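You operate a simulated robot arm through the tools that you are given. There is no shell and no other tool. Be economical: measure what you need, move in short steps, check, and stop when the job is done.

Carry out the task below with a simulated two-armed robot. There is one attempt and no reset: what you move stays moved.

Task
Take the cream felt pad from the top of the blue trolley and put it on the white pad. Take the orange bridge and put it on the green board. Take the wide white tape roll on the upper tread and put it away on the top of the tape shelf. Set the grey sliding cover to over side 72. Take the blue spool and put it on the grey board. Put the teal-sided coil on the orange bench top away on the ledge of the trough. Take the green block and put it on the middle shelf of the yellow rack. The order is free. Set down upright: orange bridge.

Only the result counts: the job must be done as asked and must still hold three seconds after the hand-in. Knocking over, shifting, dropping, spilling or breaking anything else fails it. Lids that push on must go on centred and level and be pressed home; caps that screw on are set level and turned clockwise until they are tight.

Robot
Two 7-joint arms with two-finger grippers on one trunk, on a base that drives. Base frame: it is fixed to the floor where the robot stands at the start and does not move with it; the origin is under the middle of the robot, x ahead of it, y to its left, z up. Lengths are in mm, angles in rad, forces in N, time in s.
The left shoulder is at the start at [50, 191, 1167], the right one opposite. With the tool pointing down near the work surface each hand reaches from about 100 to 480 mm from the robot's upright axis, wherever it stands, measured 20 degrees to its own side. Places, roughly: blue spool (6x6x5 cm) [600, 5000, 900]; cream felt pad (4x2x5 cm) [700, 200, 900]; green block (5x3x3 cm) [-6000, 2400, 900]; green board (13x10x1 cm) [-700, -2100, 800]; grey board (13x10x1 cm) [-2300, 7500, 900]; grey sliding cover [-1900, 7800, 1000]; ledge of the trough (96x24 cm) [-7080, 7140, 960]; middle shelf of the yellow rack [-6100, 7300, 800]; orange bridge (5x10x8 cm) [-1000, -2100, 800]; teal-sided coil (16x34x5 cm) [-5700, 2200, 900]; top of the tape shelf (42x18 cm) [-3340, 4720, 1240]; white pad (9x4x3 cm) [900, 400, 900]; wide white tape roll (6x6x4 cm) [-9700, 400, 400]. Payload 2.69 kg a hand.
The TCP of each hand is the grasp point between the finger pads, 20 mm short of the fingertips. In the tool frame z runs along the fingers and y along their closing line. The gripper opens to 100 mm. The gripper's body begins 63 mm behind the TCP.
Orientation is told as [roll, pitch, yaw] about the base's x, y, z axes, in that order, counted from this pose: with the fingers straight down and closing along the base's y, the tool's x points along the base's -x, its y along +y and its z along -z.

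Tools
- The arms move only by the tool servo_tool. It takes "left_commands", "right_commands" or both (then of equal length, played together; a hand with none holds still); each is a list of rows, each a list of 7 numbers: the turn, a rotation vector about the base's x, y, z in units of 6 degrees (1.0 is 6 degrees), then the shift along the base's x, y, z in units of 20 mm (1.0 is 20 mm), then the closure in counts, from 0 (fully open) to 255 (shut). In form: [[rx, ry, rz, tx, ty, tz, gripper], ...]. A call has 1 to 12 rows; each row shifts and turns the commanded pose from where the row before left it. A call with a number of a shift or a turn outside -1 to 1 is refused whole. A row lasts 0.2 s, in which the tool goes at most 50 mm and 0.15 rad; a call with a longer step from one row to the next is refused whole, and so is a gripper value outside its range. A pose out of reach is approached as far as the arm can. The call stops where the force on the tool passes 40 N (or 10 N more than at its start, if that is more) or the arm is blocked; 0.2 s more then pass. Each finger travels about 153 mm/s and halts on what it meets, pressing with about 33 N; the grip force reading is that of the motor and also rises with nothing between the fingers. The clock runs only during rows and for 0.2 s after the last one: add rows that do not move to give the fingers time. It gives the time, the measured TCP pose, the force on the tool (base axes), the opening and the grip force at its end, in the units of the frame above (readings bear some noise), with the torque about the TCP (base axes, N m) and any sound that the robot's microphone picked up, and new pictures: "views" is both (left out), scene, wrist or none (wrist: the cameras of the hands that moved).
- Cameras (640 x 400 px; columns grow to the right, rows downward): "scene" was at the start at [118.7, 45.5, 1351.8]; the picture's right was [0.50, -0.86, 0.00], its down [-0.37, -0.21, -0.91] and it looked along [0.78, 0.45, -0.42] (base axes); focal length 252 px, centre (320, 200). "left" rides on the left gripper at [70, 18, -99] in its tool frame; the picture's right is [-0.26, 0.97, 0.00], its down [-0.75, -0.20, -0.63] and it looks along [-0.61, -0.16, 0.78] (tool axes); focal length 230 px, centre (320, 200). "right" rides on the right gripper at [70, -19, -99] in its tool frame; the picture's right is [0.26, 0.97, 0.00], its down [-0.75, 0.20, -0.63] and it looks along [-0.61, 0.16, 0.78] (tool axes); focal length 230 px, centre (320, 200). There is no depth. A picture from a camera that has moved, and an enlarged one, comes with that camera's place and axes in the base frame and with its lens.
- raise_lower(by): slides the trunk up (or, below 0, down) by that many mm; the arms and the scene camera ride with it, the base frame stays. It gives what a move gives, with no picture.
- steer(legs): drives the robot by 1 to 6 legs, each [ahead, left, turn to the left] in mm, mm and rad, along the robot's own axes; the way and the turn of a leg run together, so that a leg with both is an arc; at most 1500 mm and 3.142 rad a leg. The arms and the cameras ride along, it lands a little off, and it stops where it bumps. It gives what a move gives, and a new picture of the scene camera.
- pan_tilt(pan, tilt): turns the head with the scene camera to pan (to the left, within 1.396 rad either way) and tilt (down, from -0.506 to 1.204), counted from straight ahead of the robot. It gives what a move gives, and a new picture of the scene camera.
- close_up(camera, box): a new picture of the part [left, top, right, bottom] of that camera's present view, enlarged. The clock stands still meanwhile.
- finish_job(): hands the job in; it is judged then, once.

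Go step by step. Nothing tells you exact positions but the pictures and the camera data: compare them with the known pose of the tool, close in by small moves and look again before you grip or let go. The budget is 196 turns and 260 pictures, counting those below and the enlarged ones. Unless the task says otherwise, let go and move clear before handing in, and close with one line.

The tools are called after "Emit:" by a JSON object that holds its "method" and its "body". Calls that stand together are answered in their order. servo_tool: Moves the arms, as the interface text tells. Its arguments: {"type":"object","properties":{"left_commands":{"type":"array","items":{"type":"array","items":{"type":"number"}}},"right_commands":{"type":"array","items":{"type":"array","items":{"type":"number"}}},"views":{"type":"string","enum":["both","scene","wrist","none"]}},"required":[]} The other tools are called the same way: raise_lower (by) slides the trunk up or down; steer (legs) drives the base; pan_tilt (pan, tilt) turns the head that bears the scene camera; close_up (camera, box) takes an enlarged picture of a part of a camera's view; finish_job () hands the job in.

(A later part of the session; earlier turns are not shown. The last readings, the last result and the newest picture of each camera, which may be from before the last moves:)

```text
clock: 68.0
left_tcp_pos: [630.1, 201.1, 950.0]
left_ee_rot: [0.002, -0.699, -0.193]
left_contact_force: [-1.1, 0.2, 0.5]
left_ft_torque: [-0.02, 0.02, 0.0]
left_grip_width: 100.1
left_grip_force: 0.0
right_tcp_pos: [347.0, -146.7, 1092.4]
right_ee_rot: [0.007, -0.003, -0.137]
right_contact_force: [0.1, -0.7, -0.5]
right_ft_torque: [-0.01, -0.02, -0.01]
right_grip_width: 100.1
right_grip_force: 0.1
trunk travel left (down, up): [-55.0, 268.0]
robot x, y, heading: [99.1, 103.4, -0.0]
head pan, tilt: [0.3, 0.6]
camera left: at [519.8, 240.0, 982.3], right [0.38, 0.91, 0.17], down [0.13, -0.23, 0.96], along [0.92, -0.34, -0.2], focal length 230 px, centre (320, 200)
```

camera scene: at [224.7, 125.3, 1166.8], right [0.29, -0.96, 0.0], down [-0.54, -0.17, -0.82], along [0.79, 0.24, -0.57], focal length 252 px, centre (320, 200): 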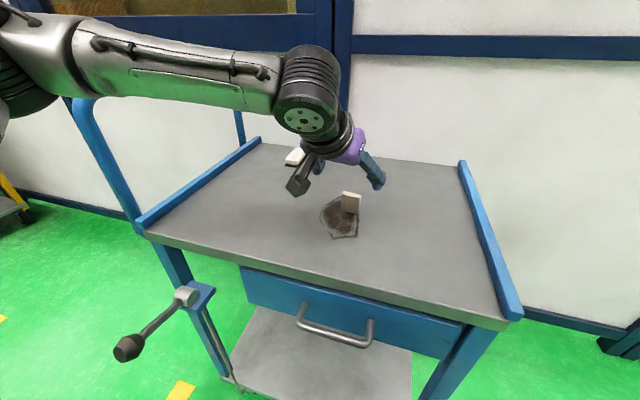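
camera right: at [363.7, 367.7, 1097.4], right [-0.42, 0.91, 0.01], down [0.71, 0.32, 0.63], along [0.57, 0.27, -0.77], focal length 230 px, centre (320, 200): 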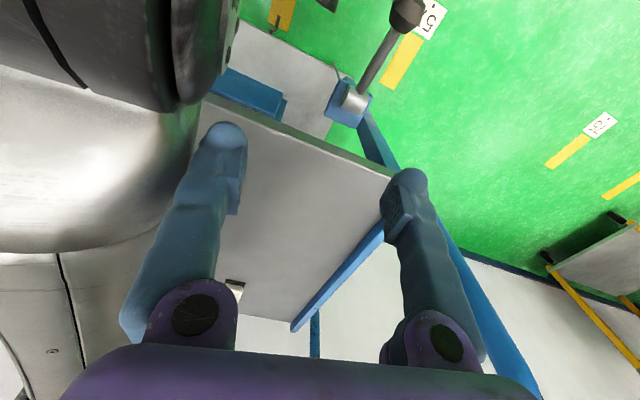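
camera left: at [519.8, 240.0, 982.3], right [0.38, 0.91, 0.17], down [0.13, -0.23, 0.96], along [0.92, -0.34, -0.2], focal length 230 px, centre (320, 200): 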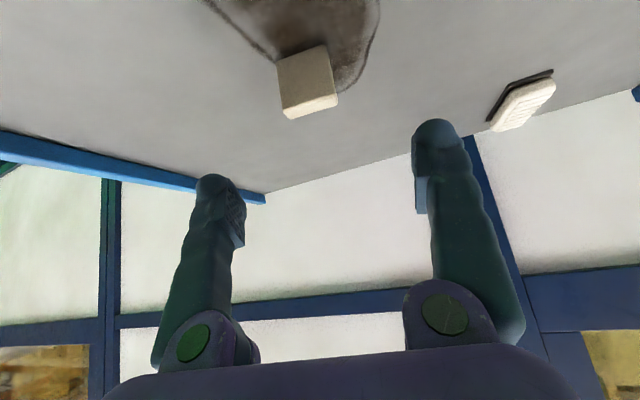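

The felt's near face runs from about (660,172) to (666,211) on the table at z=835. I descend with the fingers straddling it.

Emit:
{"method": "servo_tool", "body": {"left_commands": [[0, 0, 0, 0.43, -0.11, -0.83, 0], [0, 0, 0, 0.43, -0.11, -0.83, 0], [0, 0, 0, 0.43, -0.11, -0.83, 0], [0, 0, 0, 0.43, -0.11, -0.83, 0], [0, 0, 0, 0.43, -0.11, -0.83, 0], [0, 0, 0, 0, 0, 0, 0]], "views": "both"}}

```text
clock: 69.4
left_tcp_pos: [665.5, 213.1, 873.6]
left_ee_rot: [0.003, -0.699, -0.193]
left_contact_force: [0.1, -0.1, -0.9]
left_ft_torque: [0.01, 0.04, -0.02]
left_grip_width: 99.9
left_grip_force: 0.1
left hand out of reach, approached as far as the arm can: row 3, 4, 5
right_tcp_pos: [346.8, -146.3, 1093.0]
right_ee_rot: [0.008, -0.005, -0.137]
right_contact_force: [0.1, -0.2, -0.8]
right_ft_torque: [0.0, 0.01, -0.01]
right_grip_width: 100.0
right_grip_force: 0.1
trunk travel left (down, up): [-55.0, 268.0]
robot x, y, heading: [102.3, 98.4, 0.001]
head pan, tilt: [0.3, 0.6]
camera scene: at [224.1, 125.2, 1166.9], right [0.29, -0.96, 0.0], down [-0.54, -0.17, -0.83], along [0.79, 0.24, -0.56], focal length 252 px, centre (320, 200)
camera left: at [555.6, 253.0, 903.9], right [0.38, 0.91, 0.17], down [0.13, -0.23, 0.96], along [0.92, -0.34, -0.2], focal length 230 px, centre (320, 200)
```

scene: 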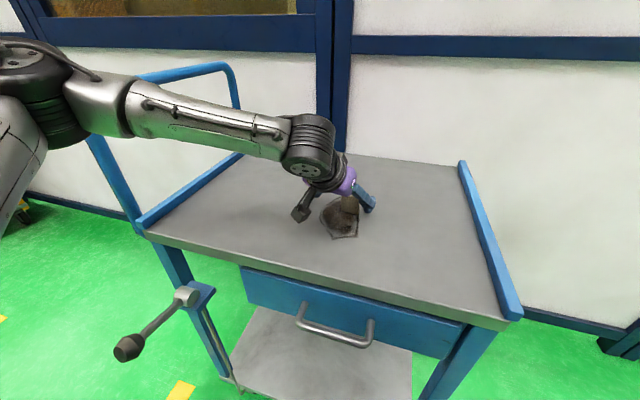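
left: 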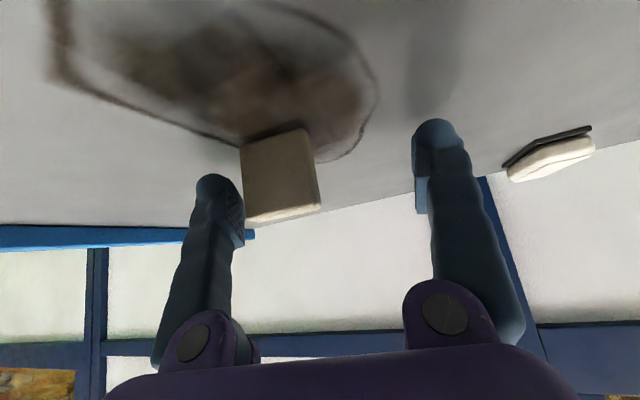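

The low pose is at the arm's limit. I lift a little, lower the trunk 50 mm, and then approach again.

Emit:
{"method": "servo_tool", "body": {"left_commands": [[0, 0, 0, -0.8, 0, 1, 0], [0, 0, 0, -0.8, 0, 1, 0], [0, 0, 0, -0.4, 0, 1, 0], [0, 0, 0, 0, -0.5, 0.5, 0]], "views": "none"}}

Emit:
{"method": "raise_lower", "body": {"by": -53}}

```text
clock: 70.4
left_tcp_pos: [623.5, 202.9, 943.0]
left_ee_rot: [0.002, -0.698, -0.192]
left_contact_force: [-0.7, -0.9, 0.3]
left_ft_torque: [-0.02, -0.01, -0.01]
left_grip_width: 100.0
left_grip_force: 0.1
right_tcp_pos: [347.5, -145.2, 1091.6]
right_ee_rot: [0.007, -0.003, -0.136]
right_contact_force: [1.3, -0.3, 0.2]
right_ft_torque: [-0.01, 0.02, 0.0]
right_grip_width: 100.0
right_grip_force: 0.0
trunk travel left (down, up): [-55.0, 268.0]
robot x, y, heading: [101.5, 101.2, -0.006]
head pan, tilt: [0.3, 0.6]
```

```text
clock: 71.4
left_tcp_pos: [622.8, 203.2, 890.7]
left_ee_rot: [0.001, -0.7, -0.19]
left_contact_force: [-0.5, 0.2, -1.4]
left_ft_torque: [-0.01, -0.01, 0.02]
left_grip_width: 100.3
left_grip_force: 0.0
right_tcp_pos: [347.9, -146.3, 1039.7]
right_ee_rot: [0.006, -0.004, -0.138]
right_contact_force: [0.0, -0.6, 0.7]
right_ft_torque: [0.01, 0.02, -0.03]
right_grip_width: 99.9
right_grip_force: 0.0
trunk travel left (down, up): [-2.0, 321.0]
robot x, y, heading: [101.1, 101.6, -0.002]
head pan, tilt: [0.3, 0.6]
```

Emit:
{"method": "servo_tool", "body": {"left_commands": [[0, 0, 0, 0.2, -0.65, -0.4, 0], [0, 0, 0, 0.6, 0, -0.4, 0], [0, 0, 0, 0.8, 0, -0.3, 0], [0, 0, 0, 0.85, 0, 0, 0], [0, 0, 0, 0, 0, 0, 0]], "views": "both"}}

```text
clock: 72.6
left_tcp_pos: [667.2, 204.6, 869.1]
left_ee_rot: [-0.001, -0.698, -0.193]
left_contact_force: [0.3, 0.2, -0.7]
left_ft_torque: [0.02, 0.03, 0.0]
left_grip_width: 99.7
left_grip_force: 0.1
left hand out of reach, approached as far as the arm can: row 2, 3, 4
right_tcp_pos: [346.5, -145.1, 1038.7]
right_ee_rot: [0.007, -0.004, -0.138]
right_contact_force: [0.3, 0.0, -0.1]
right_ft_torque: [0.01, 0.02, 0.01]
right_grip_width: 100.0
right_grip_force: 0.0
trunk travel left (down, up): [-2.0, 321.0]
robot x, y, heading: [99.3, 100.7, -0.006]
head pan, tilt: [0.3, 0.6]
camera scene: at [224.1, 125.3, 1113.9], right [0.29, -0.96, 0.0], down [-0.54, -0.17, -0.83], along [0.79, 0.24, -0.56], focal length 252 px, centre (320, 200)
camera left: at [556.4, 244.4, 900.6], right [0.38, 0.91, 0.17], down [0.13, -0.23, 0.97], along [0.92, -0.34, -0.2], focal length 230 px, centre (320, 200)
```

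scene: 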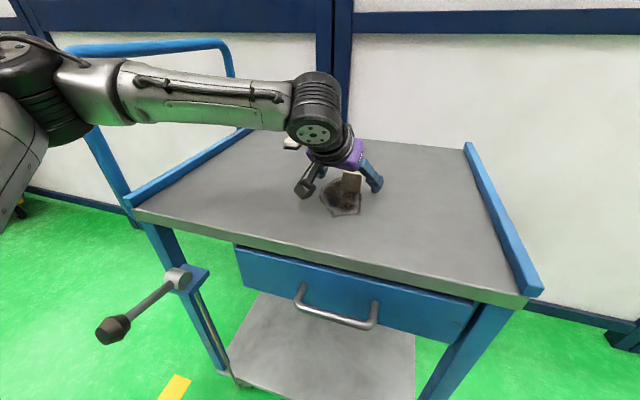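
left: 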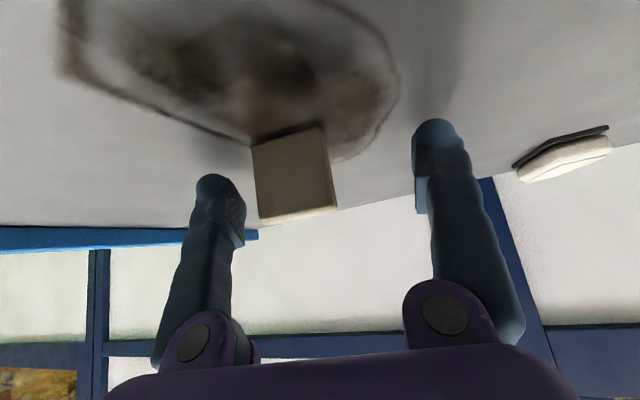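

I need about 14 mm to the right; a small base shift does that.

Emit:
{"method": "steer", "body": {"legs": [[3, -14, 0]]}}

Emit:
{"method": "servo_tool", "body": {"left_commands": [[0, 0, 0, 0, 0, 0, 0]], "views": "wrist"}}

```text
clock: 73.4
left_tcp_pos: [670.2, 189.7, 869.5]
left_ee_rot: [0.0, -0.7, -0.194]
left_contact_force: [-0.8, 1.3, 0.5]
left_ft_torque: [-0.02, -0.05, 0.01]
left_grip_width: 99.8
left_grip_force: 0.1
right_tcp_pos: [349.9, -161.5, 1040.2]
right_ee_rot: [0.008, -0.005, -0.138]
right_contact_force: [-0.1, -0.4, -0.4]
right_ft_torque: [-0.02, -0.02, -0.02]
right_grip_width: 100.1
right_grip_force: 0.0
trunk travel left (down, up): [-2.0, 321.0]
robot x, y, heading: [103.4, 86.5, -0.002]
head pan, tilt: [0.3, 0.6]
camera scene: at [227.1, 110.8, 1113.9], right [0.29, -0.96, 0.0], down [-0.54, -0.17, -0.83], along [0.79, 0.24, -0.56], focal length 252 px, centre (320, 200)
```

scene: 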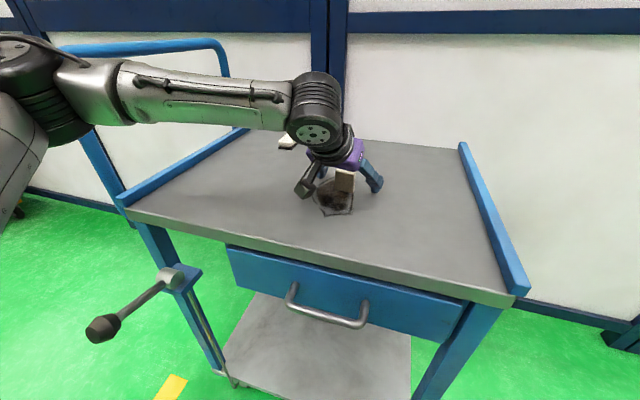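

```text
clock: 73.8
left_tcp_pos: [669.0, 189.5, 869.8]
left_ee_rot: [0.001, -0.699, -0.194]
left_contact_force: [-0.2, 0.5, 0.3]
left_ft_torque: [0.01, 0.02, -0.02]
left_grip_width: 100.0
left_grip_force: 0.0
right_tcp_pos: [349.6, -160.3, 1039.0]
right_ee_rot: [0.007, -0.004, -0.136]
right_contact_force: [0.1, 0.5, 0.0]
right_ft_torque: [-0.01, 0.02, 0.03]
right_grip_width: 100.0
right_grip_force: 0.1
trunk travel left (down, up): [-2.0, 321.0]
robot x, y, heading: [104.4, 85.9, -0.001]
head pan, tilt: [0.3, 0.6]
camera left: at [559.2, 230.1, 900.7], right [0.38, 0.91, 0.17], down [0.13, -0.23, 0.97], along [0.92, -0.34, -0.2], focal length 230 px, centre (320, 200)
```

left: 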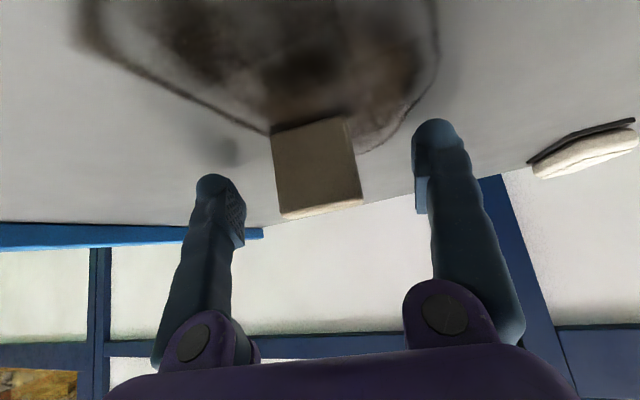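

The felt is centred between the fingers. I close and lift a little.

Emit:
{"method": "servo_tool", "body": {"left_commands": [[0, 0, 0, 0, 0, 0, 255], [0, 0, 0, 0, 0, 0, 255], [0, 0, 0, 0, 0, 0, 255], [0, 0, 0, 0, 0, 0, 255], [0, 0, 0, 0, 0, 1, 255], [0, 0, 0, 0, 0, 1, 255], [0, 0, 0, 0, 0, 1, 255]], "views": "both"}}

```text
clock: 75.4
left_tcp_pos: [669.0, 189.2, 931.1]
left_ee_rot: [-0.003, -0.702, -0.192]
left_contact_force: [-1.0, 0.9, -0.2]
left_ft_torque: [-0.01, 0.0, 0.0]
left_grip_width: 30.2
left_grip_force: 32.8
right_tcp_pos: [349.6, -160.3, 1040.9]
right_ee_rot: [0.007, -0.003, -0.14]
right_contact_force: [-0.1, 0.1, -0.3]
right_ft_torque: [0.02, 0.03, -0.02]
right_grip_width: 99.8
right_grip_force: 0.1
trunk travel left (down, up): [-2.0, 321.0]
robot x, y, heading: [103.3, 81.2, -0.001]
head pan, tilt: [0.3, 0.6]
camera scene: at [227.1, 111.0, 1113.9], right [0.29, -0.96, 0.0], down [-0.54, -0.17, -0.83], along [0.79, 0.24, -0.56], focal length 252 px, centre (320, 200)
camera left: at [559.2, 230.1, 962.1], right [0.38, 0.91, 0.17], down [0.13, -0.23, 0.97], along [0.92, -0.35, -0.2], focal length 230 px, centre (320, 200)
```

scene: 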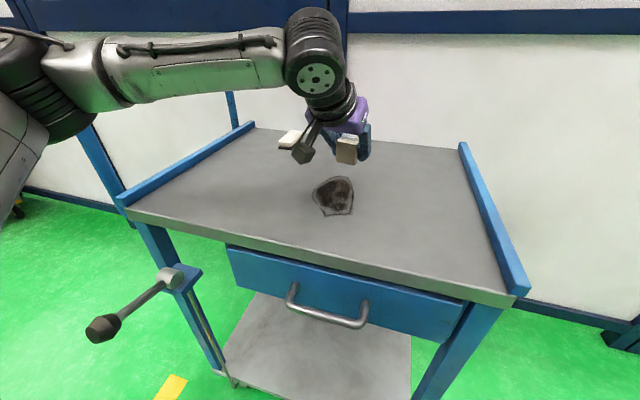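
left: 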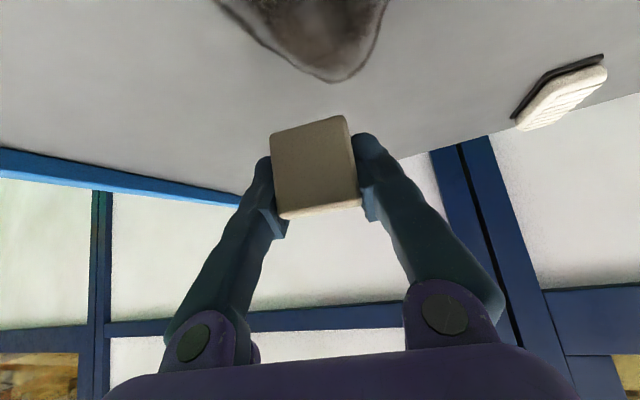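

The felt is held. I zoom in on the white pad to fix its position.

Emit:
{"method": "close_up", "body": {"camera": "scene", "box": [240, 100, 340, 162]}}

Emit:
{"method": "close_up", "body": {"camera": "left", "box": [480, 30, 640, 130]}}

```text
6.40 times, centred on (290, 131) of scene
camera zoom: at [227.1, 111.0, 1113.9], right [0.29, -0.96, 0.0], down [-0.54, -0.17, -0.83], along [0.79, 0.24, -0.56], focal length 1616 px, centre (512, 642)
```

zoom: 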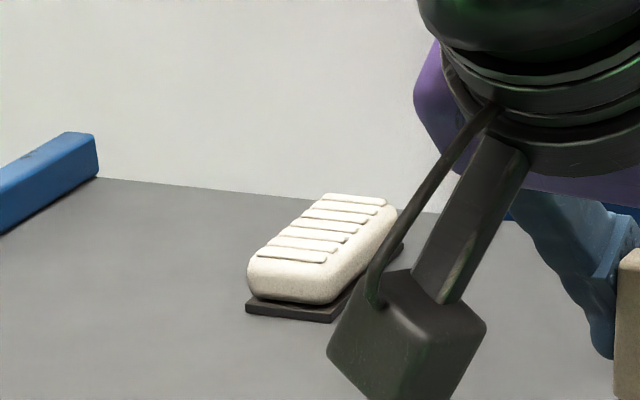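

```text
4.00 times, centred on (560, 80) of left
camera zoom: at [559.2, 230.1, 962.1], right [0.38, 0.91, 0.17], down [0.13, -0.23, 0.97], along [0.92, -0.35, -0.2], focal length 920 px, centre (-640, 680)
```

zoom: 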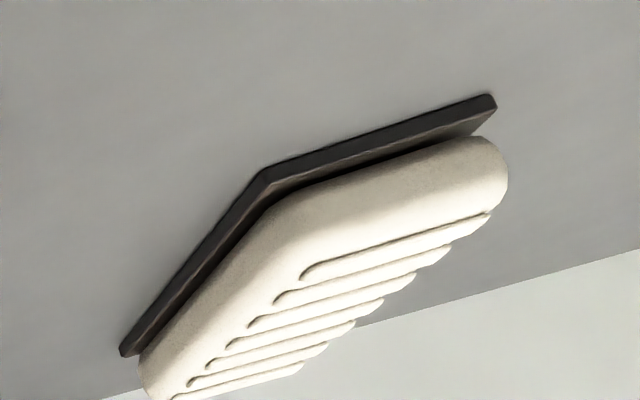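

The white pad spans about x 834–930, y 380–421, with its top near z=865. I carry the felt toward it, turning only about the vertical.

Emit:
{"method": "servo_tool", "body": {"left_commands": [[0, 0, 0.33, 0.5, 0.88, 0.2, 255], [0, 0, 0.33, 0.5, 0.88, 0.2, 255], [0, 0, 0.33, 0.5, 0.88, 0.2, 255], [0, 0, 0.33, 0.8, 0.88, 0, 255], [0, 0, 0.33, 0.8, 0.88, 0, 255], [0, 0, 0.33, 0.8, 0.88, 0, 255], [0, 0, 0.33, 0.8, 0.88, 0, 255], [0, 0, 0.33, 0.8, 0.88, 0, 255], [0, 0, 0.33, 0.8, 0.88, 0, 255], [0, 0, 0.33, 0.8, 0.88, 0, 255], [0, 0, 0.33, 0.8, 0.88, 0, 255], [0, 0, 0.33, 0.8, 0.88, 0, 255]], "views": "both"}}

```text
clock: 78.0
left_tcp_pos: [835.6, 405.8, 940.2]
left_ee_rot: [0.0, -0.7, 0.225]
left_contact_force: [0.6, 0.2, -0.1]
left_ft_torque: [0.03, -0.01, -0.02]
left_grip_width: 28.8
left_grip_force: 33.6
left hand out of reach, approached as far as the arm can: row 12
right_tcp_pos: [349.6, -160.7, 1039.4]
right_ee_rot: [0.006, -0.002, -0.138]
right_contact_force: [-0.6, -0.2, -0.1]
right_ft_torque: [0.01, 0.01, -0.02]
right_grip_width: 100.3
right_grip_force: 0.0
trunk travel left (down, up): [-2.0, 321.0]
robot x, y, heading: [105.2, 84.7, -0.002]
head pan, tilt: [0.3, 0.6]
camera scene: at [227.1, 111.1, 1113.9], right [0.29, -0.96, 0.0], down [-0.54, -0.17, -0.83], along [0.79, 0.24, -0.56], focal length 252 px, centre (320, 200)
camera left: at [718.1, 397.3, 971.1], right [-0.02, 0.99, 0.17], down [0.21, -0.16, 0.97], along [0.98, 0.05, -0.2], focal length 230 px, centre (320, 200)
```

scene: 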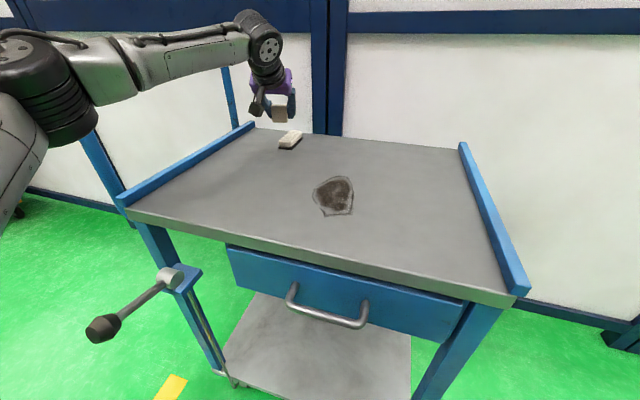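
left: 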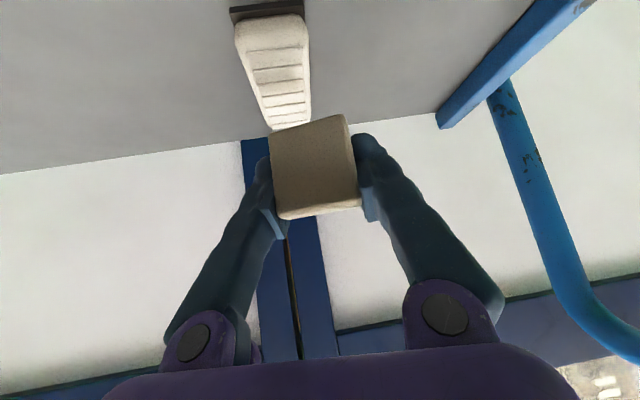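

Emit:
{"method": "servo_tool", "body": {"left_commands": [[0, 0, 0.8, 0, 0, -0.2, 255], [0, 0, 0.8, 0.2, 0, -0.2, 255], [0, 0, 0.8, 0.4, 0, -0.2, 255], [0, 0, 0.8, 0.5, -0.1, -0.2, 255], [0, 0, 0.8, 0.5, -0.1, 0, 255], [0, 0, 0, 0.3, -0.1, 0, 255]], "views": "wrist"}}

```text
clock: 79.4
left_tcp_pos: [805.0, 435.0, 917.8]
left_ee_rot: [-0.002, -0.702, 0.641]
left_contact_force: [1.4, -0.4, -0.1]
left_ft_torque: [0.03, -0.02, 0.02]
left_grip_width: 28.2
left_grip_force: 32.8
left hand out of reach, approached as far as the arm can: row 1, 2, 3, 4, 5, 6
right_tcp_pos: [349.7, -161.0, 1039.4]
right_ee_rot: [0.007, -0.003, -0.138]
right_contact_force: [0.0, 0.0, -1.1]
right_ft_torque: [-0.05, 0.0, 0.0]
right_grip_width: 100.2
right_grip_force: 0.0
trunk travel left (down, up): [-2.0, 321.0]
robot x, y, heading: [104.3, 90.0, 0.0]
head pan, tilt: [0.3, 0.6]
camera left: at [701.2, 380.2, 949.0], right [-0.42, 0.89, 0.17], down [0.25, -0.06, 0.97], along [0.87, 0.45, -0.2], focal length 230 px, centre (320, 200)
```

left: 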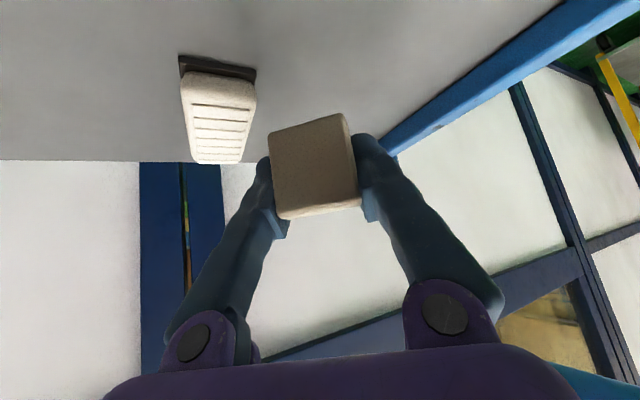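

The arm is simply at full stretch. Turning the base clockwise brings the left shoulder some 70 mm closer, so I lift, retract, and re-pose the base.

Emit:
{"method": "servo_tool", "body": {"left_commands": [[0, 0, -0.8, 0, -0.4, 1, 255], [0, 0, -0.8, -0.8, -0.8, 1, 255], [0, 0, -0.8, -0.8, -0.8, 1, 255], [0, 0, -0.8, -0.8, -0.8, 0.5, 255], [0, 0, -0.8, -0.8, -0.8, 0, 255], [0, 0, 0, -0.8, -0.8, 0, 255]], "views": "none"}}

Emit:
{"method": "steer", "body": {"legs": [[-10, 0, 0], [0, 0, -0.4], [-58, 138, 0]]}}

```text
clock: 80.8
left_tcp_pos: [725.2, 346.7, 988.2]
left_ee_rot: [0.0, -0.701, 0.222]
left_contact_force: [0.2, 0.2, 0.1]
left_ft_torque: [-0.01, 0.0, -0.01]
left_grip_width: 27.9
left_grip_force: 33.2
right_tcp_pos: [349.8, -160.1, 1039.3]
right_ee_rot: [0.008, -0.003, -0.138]
right_contact_force: [0.1, 0.0, -0.2]
right_ft_torque: [0.0, 0.02, 0.03]
right_grip_width: 100.1
right_grip_force: 0.0
trunk travel left (down, up): [-2.0, 321.0]
robot x, y, heading: [104.7, 84.2, -0.001]
head pan, tilt: [0.3, 0.6]
```

```text
clock: 84.2
left_tcp_pos: [769.5, 233.0, 988.8]
left_ee_rot: [0.001, -0.7, -0.181]
left_contact_force: [0.1, 0.3, -0.6]
left_ft_torque: [-0.02, -0.02, -0.01]
left_grip_width: 27.3
left_grip_force: 33.0
right_tcp_pos: [225.5, -87.3, 1040.4]
right_ee_rot: [0.008, -0.005, -0.54]
right_contact_force: [-0.6, -0.6, -0.6]
right_ft_torque: [-0.01, -0.03, -0.03]
right_grip_width: 99.9
right_grip_force: 0.0
trunk travel left (down, up): [-2.0, 321.0]
robot x, y, heading: [93.7, 236.1, -0.407]
head pan, tilt: [0.3, 0.6]
camera scene: at [218.9, 209.5, 1113.9], right [-0.1, -0.99, 0.0], down [-0.56, 0.06, -0.83], along [0.82, -0.08, -0.56], focal length 252 px, centre (320, 200)
```

scene: 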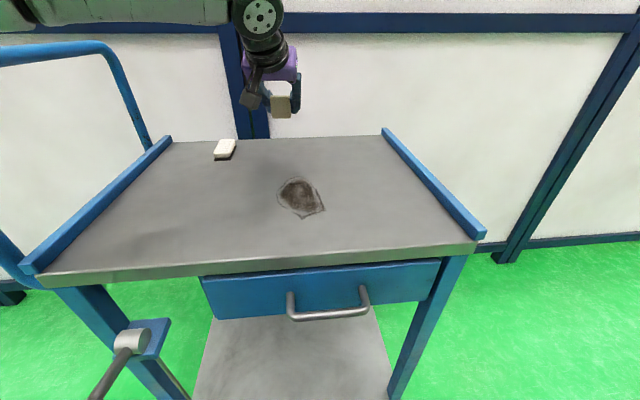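

Emit:
{"method": "servo_tool", "body": {"left_commands": [[0, 0, 0.245, 0.55, 0.93, -0.2, 255], [0, 0, 0.245, 0.55, 0.93, -0.2, 255], [0, 0, 0.245, 0.55, 0.93, -0.2, 255], [0, 0, 0.245, 0.55, 0.93, -0.2, 255], [0, 0, 0.245, 0.55, 0.93, -0.2, 255], [0, 0, 0.245, 0.55, 0.93, -0.2, 255], [0, 0, 0.245, 0.55, 0.93, -0.2, 255], [0, 0, 0.245, 0.55, 0.93, -0.2, 255], [0, 0, 0.245, 0.55, 0.93, -0.2, 255], [0, 0, 0, 0, 0, 0, 255]], "views": "both"}}

```text
clock: 86.4
left_tcp_pos: [868.9, 399.9, 951.5]
left_ee_rot: [0.0, -0.7, 0.051]
left_contact_force: [-0.6, 0.4, -0.9]
left_ft_torque: [-0.02, 0.03, 0.0]
left_grip_width: 26.9
left_grip_force: 33.0
right_tcp_pos: [225.9, -88.4, 1039.5]
right_ee_rot: [0.007, -0.003, -0.54]
right_contact_force: [0.0, -0.8, -0.2]
right_ft_torque: [-0.01, -0.02, 0.0]
right_grip_width: 100.0
right_grip_force: 0.1
trunk travel left (down, up): [-2.0, 321.0]
robot x, y, heading: [91.5, 236.4, -0.4]
head pan, tilt: [0.3, 0.6]
camera scene: at [218.9, 209.3, 1113.9], right [-0.1, -0.99, 0.0], down [-0.56, 0.06, -0.83], along [0.82, -0.08, -0.56], focal length 252 px, centre (320, 200)
camera left: at [752.4, 411.6, 982.7], right [0.15, 0.98, 0.17], down [0.18, -0.19, 0.97], along [0.97, -0.11, -0.2], focal length 230 px, centre (320, 200)
```

scene: 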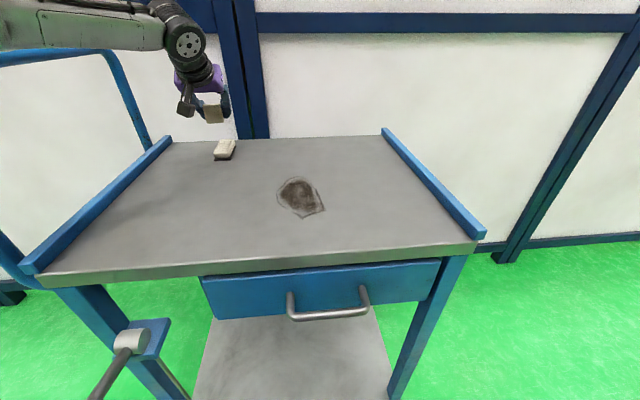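
left: 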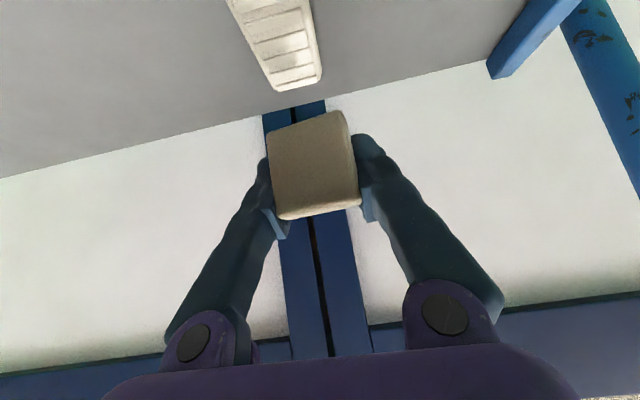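

Within reach now. The pad's middle looks near y=394, so I correct and come down to just above it.

Emit:
{"method": "servo_tool", "body": {"left_commands": [[0, 0, 0, 0, -0.15, -0.6, 255], [0, 0, 0, 0, -0.15, -0.6, 255], [0, 0, 0, 0, 0, -0.6, 255], [0, 0, 0, 0, 0, -0.4, 255], [0, 0, 0, 0, 0, 0, 255]], "views": "both"}}

Emit:
{"method": "close_up", "body": {"camera": "scene", "box": [170, 80, 290, 170]}}

```text
clock: 87.6
left_tcp_pos: [867.6, 393.8, 907.7]
left_ee_rot: [0.001, -0.699, 0.051]
left_contact_force: [-0.3, 0.6, -0.6]
left_ft_torque: [0.02, 0.01, 0.0]
left_grip_width: 26.5
left_grip_force: 33.2
right_tcp_pos: [225.7, -88.4, 1039.3]
right_ee_rot: [0.006, -0.002, -0.539]
right_contact_force: [0.2, 0.0, 0.9]
right_ft_torque: [-0.03, 0.04, -0.01]
right_grip_width: 100.0
right_grip_force: 0.0
trunk travel left (down, up): [-2.0, 321.0]
robot x, y, heading: [95.9, 235.1, -0.404]
head pan, tilt: [0.3, 0.6]
camera scene: at [218.9, 209.3, 1113.9], right [-0.1, -0.99, 0.0], down [-0.56, 0.06, -0.83], along [0.82, -0.08, -0.56], focal length 252 px, centre (320, 200)
camera left: at [751.0, 405.6, 937.6], right [0.15, 0.97, 0.17], down [0.18, -0.19, 0.97], along [0.97, -0.11, -0.2], focal length 230 px, centre (320, 200)
```

scene: 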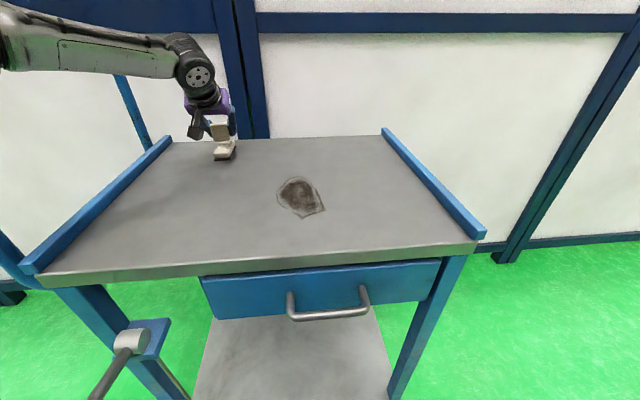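
left: 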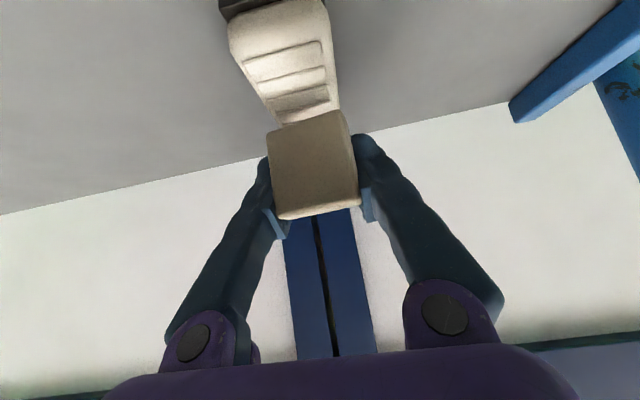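

```text
4.44 times, centred on (230, 125) of scene
camera zoom: at [218.9, 209.3, 1113.9], right [-0.1, -0.99, 0.0], down [-0.56, 0.06, -0.83], along [0.82, -0.08, -0.56], focal length 1122 px, centre (720, 533)
```

zoom: 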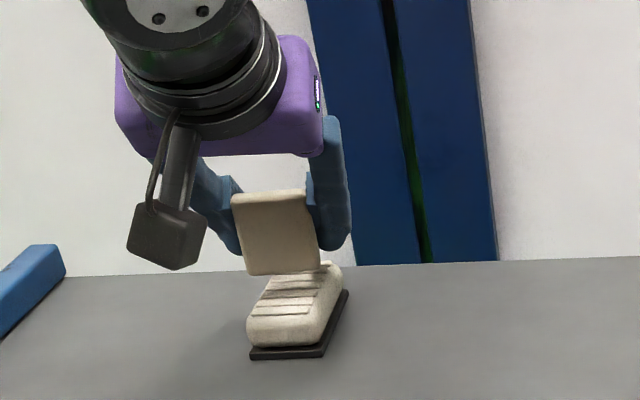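

The felt is over the pad's far half, nicely centred. I lower in small steps until contact.

Emit:
{"method": "servo_tool", "body": {"left_commands": [[0, 0, 0, -0.2, -0.1, -0.2, 255], [0, 0, 0, 0, 0, -0.15, 255], [0, 0, 0, 0, 0, 0, 255]], "views": "none"}}

Emit:
{"method": "close_up", "body": {"camera": "scene", "box": [170, 80, 290, 170]}}

```text
clock: 88.4
left_tcp_pos: [863.4, 390.5, 900.0]
left_ee_rot: [0.0, -0.701, 0.051]
left_contact_force: [0.0, 0.1, 1.0]
left_ft_torque: [0.03, -0.02, 0.0]
left_grip_width: 26.7
left_grip_force: 33.0
right_tcp_pos: [226.0, -87.7, 1039.5]
right_ee_rot: [0.007, -0.004, -0.539]
right_contact_force: [-1.1, 0.7, 0.3]
right_ft_torque: [-0.03, -0.01, 0.0]
right_grip_width: 99.8
right_grip_force: 0.0
trunk travel left (down, up): [-2.0, 321.0]
robot x, y, heading: [95.1, 235.2, -0.407]
head pan, tilt: [0.3, 0.6]
```

```text
4.44 times, centred on (230, 125) of scene
camera zoom: at [218.9, 209.3, 1113.9], right [-0.1, -0.99, 0.0], down [-0.56, 0.06, -0.83], along [0.82, -0.08, -0.56], focal length 1122 px, centre (720, 533)
```

zoom: 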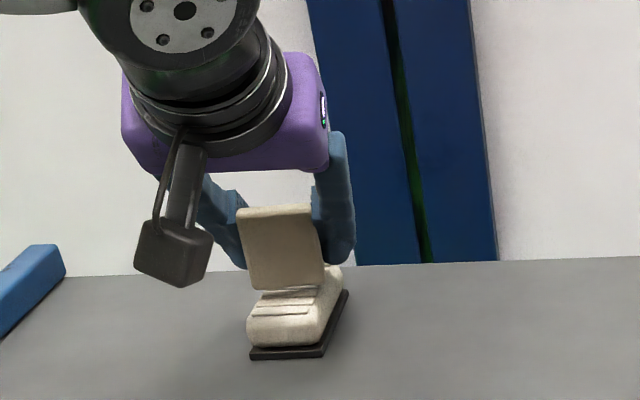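

Emit:
{"method": "servo_tool", "body": {"left_commands": [[0, 0, 0, 0, 0, -0.1, 255], [0, 0, 0, 0, 0, -0.1, 255], [0, 0, 0, 0, 0, 0, 255]], "views": "none"}}

Emit:
{"method": "servo_tool", "body": {"left_commands": [[0, 0, 0, 0, 0, -0.1, 255], [0, 0, 0, 0, 0, 0, 255]], "views": "wrist"}}

```text
clock: 89.2
left_tcp_pos: [863.0, 391.9, 896.5]
left_ee_rot: [0.001, -0.699, 0.052]
left_contact_force: [0.2, 1.4, -0.2]
left_ft_torque: [-0.03, 0.0, -0.03]
left_grip_width: 26.2
left_grip_force: 33.5
right_tcp_pos: [225.0, -87.6, 1040.3]
right_ee_rot: [0.008, -0.004, -0.54]
right_contact_force: [-0.2, 0.9, -0.9]
right_ft_torque: [-0.01, -0.01, 0.01]
right_grip_width: 99.9
right_grip_force: 0.0
trunk travel left (down, up): [-2.0, 321.0]
robot x, y, heading: [96.2, 236.7, -0.401]
head pan, tilt: [0.3, 0.6]
```

```text
clock: 89.8
left_tcp_pos: [863.4, 390.8, 894.5]
left_ee_rot: [0.001, -0.702, 0.051]
left_contact_force: [0.9, -0.1, 2.1]
left_ft_torque: [-0.04, 0.0, -0.03]
left_grip_width: 26.0
left_grip_force: 33.0
right_tcp_pos: [225.1, -88.6, 1039.6]
right_ee_rot: [0.007, -0.004, -0.54]
right_contact_force: [0.4, 0.3, 0.3]
right_ft_torque: [-0.04, 0.02, -0.02]
right_grip_width: 99.8
right_grip_force: 0.1
trunk travel left (down, up): [-2.0, 321.0]
robot x, y, heading: [98.1, 234.9, -0.403]
head pan, tilt: [0.3, 0.6]
camera left: at [746.8, 403.3, 925.8], right [0.15, 0.97, 0.17], down [0.18, -0.19, 0.97], along [0.97, -0.11, -0.2], focal length 230 px, centre (320, 200)
```

left: 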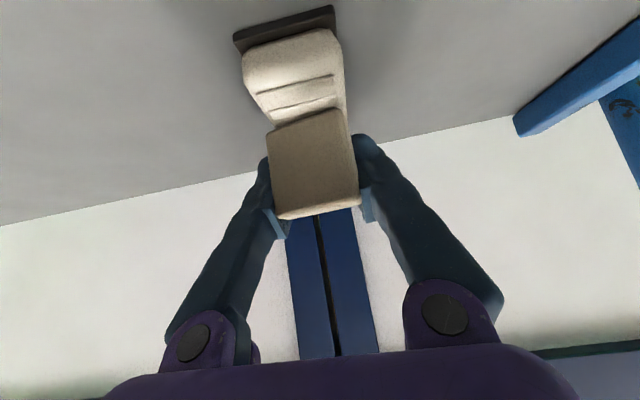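

Emit:
{"method": "servo_tool", "body": {"left_commands": [[0, 0, 0, 0, 0, -0.08, 255], [0, 0, 0, 0, 0, 0, 255]], "views": "none"}}

Emit:
{"method": "servo_tool", "body": {"left_commands": [[0, 0, 0, 0, 0, -0.08, 255], [0, 0, 0, 0, 0, 0, 255]], "views": "none"}}

Emit:
{"method": "close_up", "body": {"camera": "scene", "box": [170, 80, 290, 170]}}

```text
clock: 90.4
left_tcp_pos: [864.2, 391.1, 895.3]
left_ee_rot: [-0.002, -0.704, 0.053]
left_contact_force: [0.1, -0.1, 6.6]
left_ft_torque: [-0.09, 0.06, 0.0]
left_grip_width: 25.7
left_grip_force: 33.1
right_tcp_pos: [224.5, -88.6, 1040.7]
right_ee_rot: [0.007, -0.004, -0.539]
right_contact_force: [0.2, 0.1, -0.3]
right_ft_torque: [0.03, 0.04, 0.0]
right_grip_width: 99.9
right_grip_force: 0.1
trunk travel left (down, up): [-2.0, 321.0]
robot x, y, heading: [91.3, 232.6, -0.404]
head pan, tilt: [0.3, 0.6]
```

```text
clock: 91.0
left_tcp_pos: [863.9, 391.0, 894.3]
left_ee_rot: [-0.002, -0.706, 0.049]
left_contact_force: [3.1, -0.1, 12.2]
left_ft_torque: [-0.08, 0.08, 0.01]
left_grip_width: 25.5
left_grip_force: 32.7
right_tcp_pos: [224.0, -88.0, 1040.3]
right_ee_rot: [0.007, -0.003, -0.539]
right_contact_force: [-0.1, 1.3, 0.7]
right_ft_torque: [-0.01, 0.01, -0.02]
right_grip_width: 99.8
right_grip_force: 0.1
trunk travel left (down, up): [-2.0, 321.0]
robot x, y, heading: [95.5, 234.3, -0.399]
head pan, tilt: [0.3, 0.6]
```

```text
4.44 times, centred on (230, 125) of scene
camera zoom: at [217.9, 209.0, 1114.2], right [-0.1, -0.99, 0.0], down [-0.56, 0.06, -0.83], along [0.82, -0.08, -0.56], focal length 1122 px, centre (720, 533)
```

zoom: 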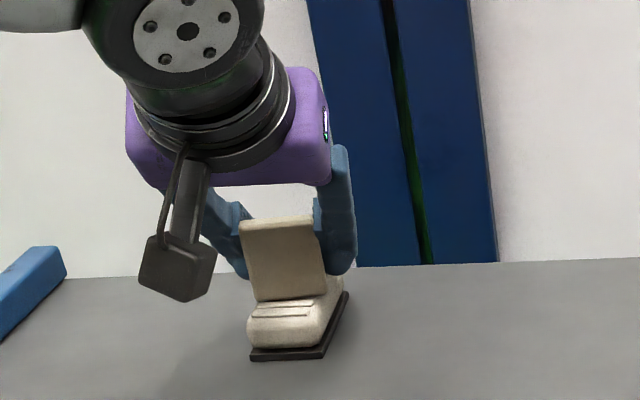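

Contact is made. I ease up 1 mm and open slowly.

Emit:
{"method": "servo_tool", "body": {"left_commands": [[0, 0, 0, 0, 0, 0.07, 255], [0, 0, 0, 0, 0, 0, 185], [0, 0, 0, 0, 0, 0, 170], [0, 0, 0, 0, 0, 0, 150], [0, 0, 0, 0, 0, 0, 100], [0, 0, 0, 0, 0, 0, 0], [0, 0, 0, 0, 0, 0, 0], [0, 0, 0, 0, 0, 0, 0]], "views": "wrist"}}

Emit:
{"method": "close_up", "body": {"camera": "scene", "box": [170, 80, 290, 170]}}

```text
clock: 92.8
left_tcp_pos: [864.9, 391.2, 894.9]
left_ee_rot: [0.0, -0.699, 0.05]
left_contact_force: [0.4, -0.2, 0.4]
left_ft_torque: [0.05, 0.0, -0.01]
left_grip_width: 100.1
left_grip_force: 0.0
right_tcp_pos: [225.8, -87.5, 1040.3]
right_ee_rot: [0.006, -0.004, -0.54]
right_contact_force: [0.1, 0.1, 0.1]
right_ft_torque: [0.05, 0.01, 0.01]
right_grip_width: 100.1
right_grip_force: 0.0
trunk travel left (down, up): [-2.0, 321.0]
robot x, y, heading: [95.0, 237.2, -0.397]
head pan, tilt: [0.3, 0.6]
camera left: at [747.0, 403.7, 924.5], right [0.15, 0.97, 0.17], down [0.18, -0.19, 0.97], along [0.97, -0.11, -0.2], focal length 230 px, centre (320, 200)
```

left: 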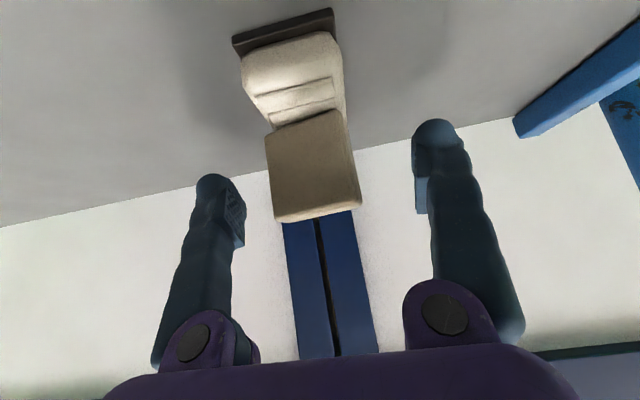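

```text
4.44 times, centred on (230, 125) of scene
camera zoom: at [218.9, 209.3, 1113.9], right [-0.1, -0.99, 0.0], down [-0.56, 0.06, -0.83], along [0.82, -0.08, -0.56], focal length 1122 px, centre (720, 533)
```

zoom: 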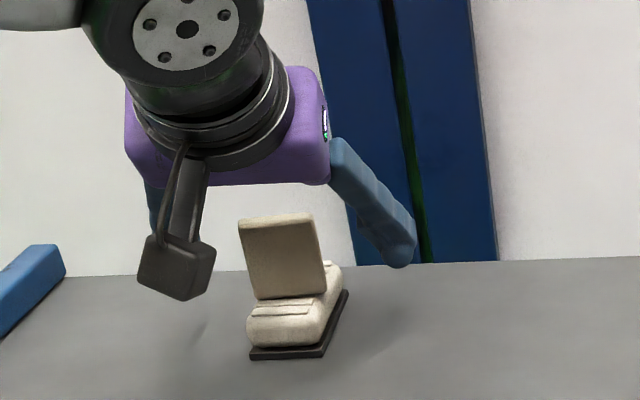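

The felt stands on the white pad. I retract the hand backwards and up, un-tilt it, and look toward the next table.

Emit:
{"method": "servo_tool", "body": {"left_commands": [[0, 0, 0, -0.8, 0, 0.6, 0], [0, 0, 0, -1, 0, 0.8, 0], [0, 0, 0, -1, 0, 1, 0], [0, 0, 0, -1, 0, 1, 0], [0, 1, 0, -1, -0.3, 1, 0], [0, 1, 0, -1, -0.3, 1, 0], [0, 1, 0, -1, -0.3, 1, 0], [0, 1, 0, -1, 0, 1, 0], [0, 1, 0, -1, 0, 1, 0], [0, 1, 0, -1, 0, 0, 0], [0, 0.7, 0, -1, 0, 0, 0], [0, 0, 0, -1, 0, 0, 0]], "views": "none"}}

Emit:
{"method": "pan_tilt", "body": {"pan": -0.6, "tilt": 0.35}}

Emit:
{"method": "steer", "body": {"legs": [[-400, 0, 0], [0, 0, -1.17]]}}

```text
clock: 95.4
left_tcp_pos: [627.8, 373.0, 1061.0]
left_ee_rot: [0.033, 0.001, 0.038]
left_contact_force: [0.1, -0.1, -0.7]
left_ft_torque: [-0.01, 0.01, -0.02]
left_grip_width: 100.2
left_grip_force: 0.2
right_tcp_pos: [225.3, -88.7, 1039.1]
right_ee_rot: [0.008, -0.004, -0.54]
right_contact_force: [0.2, 0.1, 0.8]
right_ft_torque: [-0.01, 0.0, -0.02]
right_grip_width: 99.8
right_grip_force: 0.1
trunk travel left (down, up): [-2.0, 321.0]
robot x, y, heading: [97.1, 230.0, -0.403]
head pan, tilt: [0.3, 0.6]
```

```text
clock: 96.6
left_tcp_pos: [629.3, 374.7, 1061.1]
left_ee_rot: [0.034, -0.002, 0.041]
left_contact_force: [0.0, 0.7, -0.6]
left_ft_torque: [0.01, 0.03, 0.01]
left_grip_width: 100.2
left_grip_force: 0.0
right_tcp_pos: [226.2, -88.0, 1040.0]
right_ee_rot: [0.007, -0.003, -0.538]
right_contact_force: [1.1, -0.1, -0.4]
right_ft_torque: [-0.01, 0.0, -0.03]
right_grip_width: 100.1
right_grip_force: 0.2
trunk travel left (down, up): [-2.0, 321.0]
robot x, y, heading: [94.0, 235.7, -0.403]
head pan, tilt: [-0.6, 0.351]
camera scene: at [181.1, 139.9, 1136.7], right [-0.84, -0.54, 0.0], down [-0.18, 0.29, -0.94], along [0.51, -0.79, -0.34], focal length 252 px, centre (320, 200)
```

scene: 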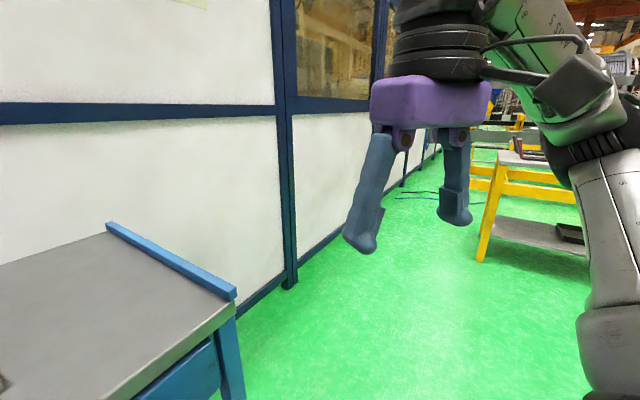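

```text
clock: 102.1
left_tcp_pos: [49.7, -52.9, 1061.0]
left_ee_rot: [0.033, 0.001, -1.156]
left_contact_force: [-0.5, -0.1, -0.5]
left_ft_torque: [-0.02, -0.02, 0.0]
left_grip_width: 99.7
left_grip_force: 0.1
right_tcp_pos: [-526.8, 154.0, 1039.1]
right_ee_rot: [0.007, -0.002, -1.735]
right_contact_force: [0.6, -0.4, 0.2]
right_ft_torque: [0.01, 0.0, -0.02]
right_grip_width: 99.8
right_grip_force: 0.1
trunk travel left (down, up): [-2.0, 321.0]
robot x, y, heading: [-276.1, 395.6, -1.599]
head pan, tilt: [-0.6, 0.351]
camera scene: at [-331.6, 277.4, 1136.7], right [-0.81, 0.59, 0.0], down [0.2, 0.28, -0.94], along [-0.55, -0.76, -0.34], focal length 252 px, centre (320, 200)
```

scene: 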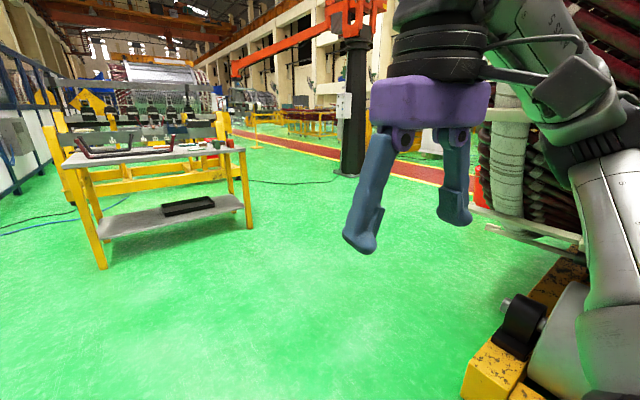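

The table with the bridge is ahead. I drive nearer in the free space and look.

Emit:
{"method": "steer", "body": {"legs": [[1100, 0, 0.028], [0, -350, 0]]}}

Emit:
{"method": "pan_tilt", "body": {"pan": -0.1, "tilt": 0.4}}

Emit:
{"method": "close_up", "body": {"camera": "scene", "box": [160, 130, 480, 330]}}

```text
clock: 111.0
left_tcp_pos: [-286.2, -1152.5, 1060.4]
left_ee_rot: [0.033, -0.001, -1.109]
left_contact_force: [-0.6, 0.6, 0.0]
left_ft_torque: [0.01, -0.02, 0.0]
left_grip_width: 100.0
left_grip_force: 0.1
right_tcp_pos: [-872.5, -973.3, 1039.7]
right_ee_rot: [0.008, -0.002, -1.687]
right_contact_force: [0.3, 0.0, 0.2]
right_ft_torque: [-0.04, 0.01, -0.01]
right_grip_width: 100.2
right_grip_force: 0.1
trunk travel left (down, up): [-2.0, 321.0]
robot x, y, heading: [-631.7, -722.5, -1.552]
head pan, tilt: [-0.6, 0.351]
camera scene: at [-682.5, -840.4, 1136.7], right [-0.84, 0.55, 0.0], down [0.19, 0.29, -0.94], along [-0.52, -0.78, -0.34], focal length 252 px, centre (320, 200)
```

scene: 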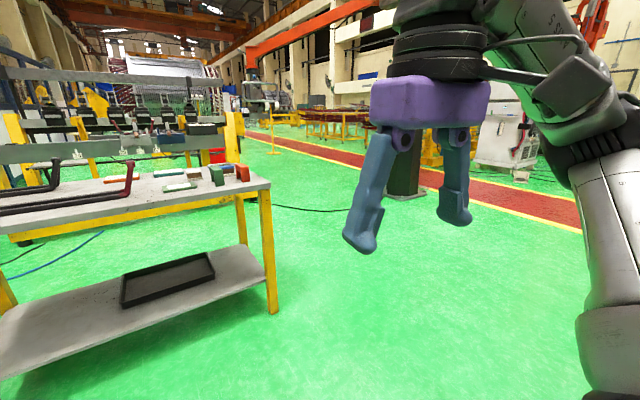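

```text
clock: 111.9
left_tcp_pos: [-286.1, -1151.8, 1060.7]
left_ee_rot: [0.033, 0.0, -1.112]
left_contact_force: [0.6, -0.4, 0.4]
left_ft_torque: [-0.02, 0.02, 0.02]
left_grip_width: 99.9
left_grip_force: 0.0
right_tcp_pos: [-873.1, -973.0, 1039.8]
right_ee_rot: [0.007, -0.003, -1.686]
right_contact_force: [0.4, -0.2, 0.0]
right_ft_torque: [0.0, -0.01, -0.01]
right_grip_width: 99.9
right_grip_force: 0.1
trunk travel left (down, up): [-2.0, 321.0]
robot x, y, heading: [-633.3, -722.3, -1.554]
head pan, tilt: [-0.099, 0.4]
camera scene: at [-638.8, -854.9, 1132.2], right [-1.0, 0.08, 0.0], down [0.03, 0.39, -0.92], along [-0.07, -0.92, -0.39], focal length 252 px, centre (320, 200)
```

scene: 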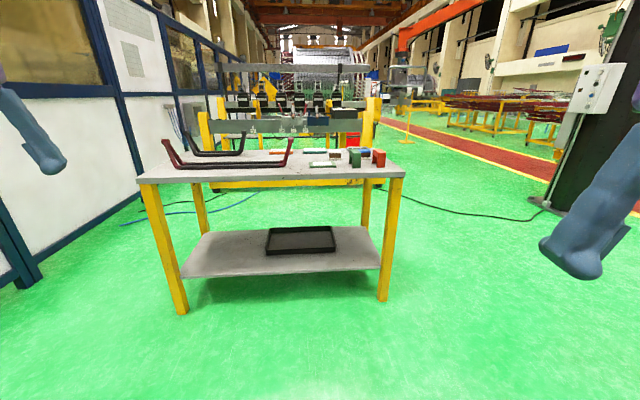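

```text
2.00 times, centred on (320, 230) of scene
camera zoom: at [-638.8, -854.9, 1132.2], right [-1.0, 0.08, 0.0], down [0.03, 0.39, -0.92], along [-0.07, -0.92, -0.39], focal length 505 px, centre (320, 140)
```

zoom: 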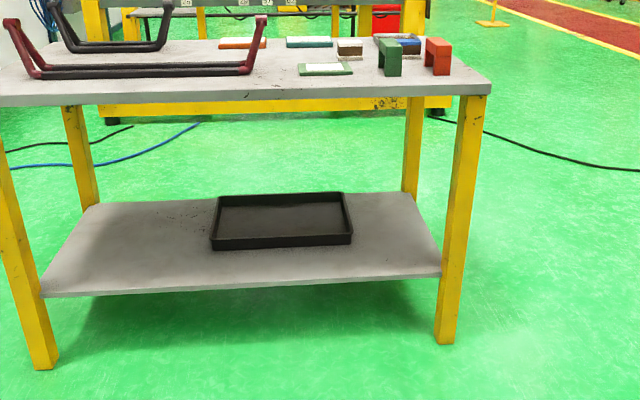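

I see the orange bridge at about (-1040,-2100) and the green board at about (-753,-2180) on a table top near z=775, with the front edge at y≈-1960. I drive closer, to use the right arm.

Emit:
{"method": "steer", "body": {"legs": [[780, 0, 0], [0, -120, 0], [0, 0, 0.33]]}}

Emit:
{"method": "pan_tilt", "body": {"pan": -0.5, "tilt": 0.5}}

```text
clock: 118.5
left_tcp_pos: [-275.5, -1799.4, 1061.4]
left_ee_rot: [0.035, 0.001, -0.786]
left_contact_force: [0.1, -0.2, -0.4]
left_ft_torque: [-0.02, 0.0, 0.01]
left_grip_width: 99.9
left_grip_force: 0.0
right_tcp_pos: [-888.4, -1815.6, 1039.9]
right_ee_rot: [0.005, -0.003, -1.364]
right_contact_force: [-0.1, -0.7, -0.4]
right_ft_torque: [-0.02, -0.03, 0.01]
right_grip_width: 100.0
right_grip_force: 0.1
trunk travel left (down, up): [-2.0, 321.0]
robot x, y, heading: [-735.3, -1500.6, -1.228]
head pan, tilt: [-0.099, 0.4]
camera scene: at [-704.7, -1628.9, 1132.2], right [-0.97, -0.24, 0.0], down [-0.09, 0.38, -0.92], along [0.22, -0.89, -0.39], focal length 252 px, centre (320, 200)
```

scene: 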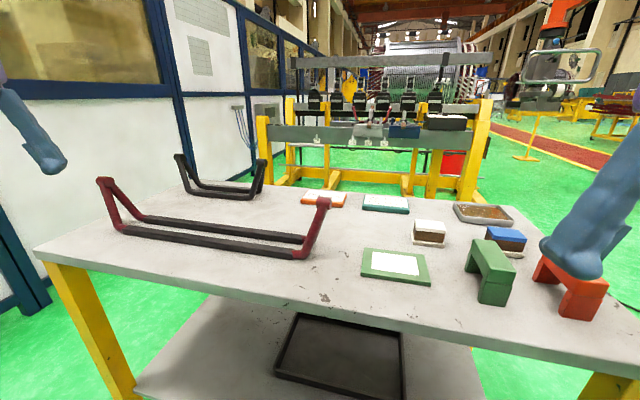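

```text
clock: 119.3
left_tcp_pos: [-276.2, -1798.9, 1060.7]
left_ee_rot: [0.034, 0.0, -0.784]
left_contact_force: [0.6, 0.2, 0.4]
left_ft_torque: [0.03, -0.02, 0.0]
left_grip_width: 100.0
left_grip_force: 0.1
right_tcp_pos: [-888.6, -1816.1, 1039.4]
right_ee_rot: [0.008, -0.004, -1.365]
right_contact_force: [-1.4, -1.0, 0.3]
right_ft_torque: [0.0, -0.01, -0.01]
right_grip_width: 100.0
right_grip_force: 0.0
trunk travel left (down, up): [-2.0, 321.0]
robot x, y, heading: [-743.1, -1500.4, -1.229]
head pan, tilt: [-0.499, 0.499]
camera scene: at [-741.3, -1628.9, 1123.0], right [-0.99, 0.16, 0.0], down [0.07, 0.47, -0.88], along [-0.14, -0.87, -0.48], focal length 252 px, centre (320, 200)
```

scene: 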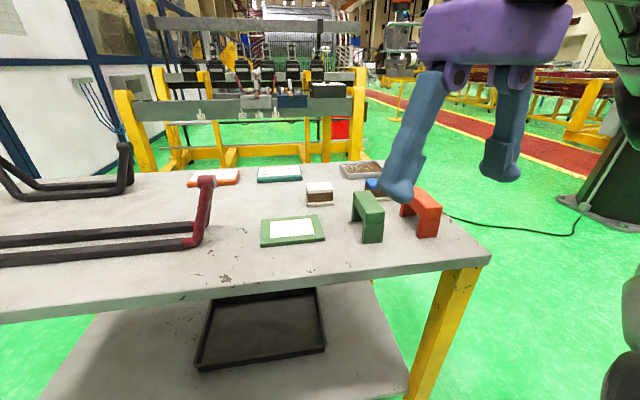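

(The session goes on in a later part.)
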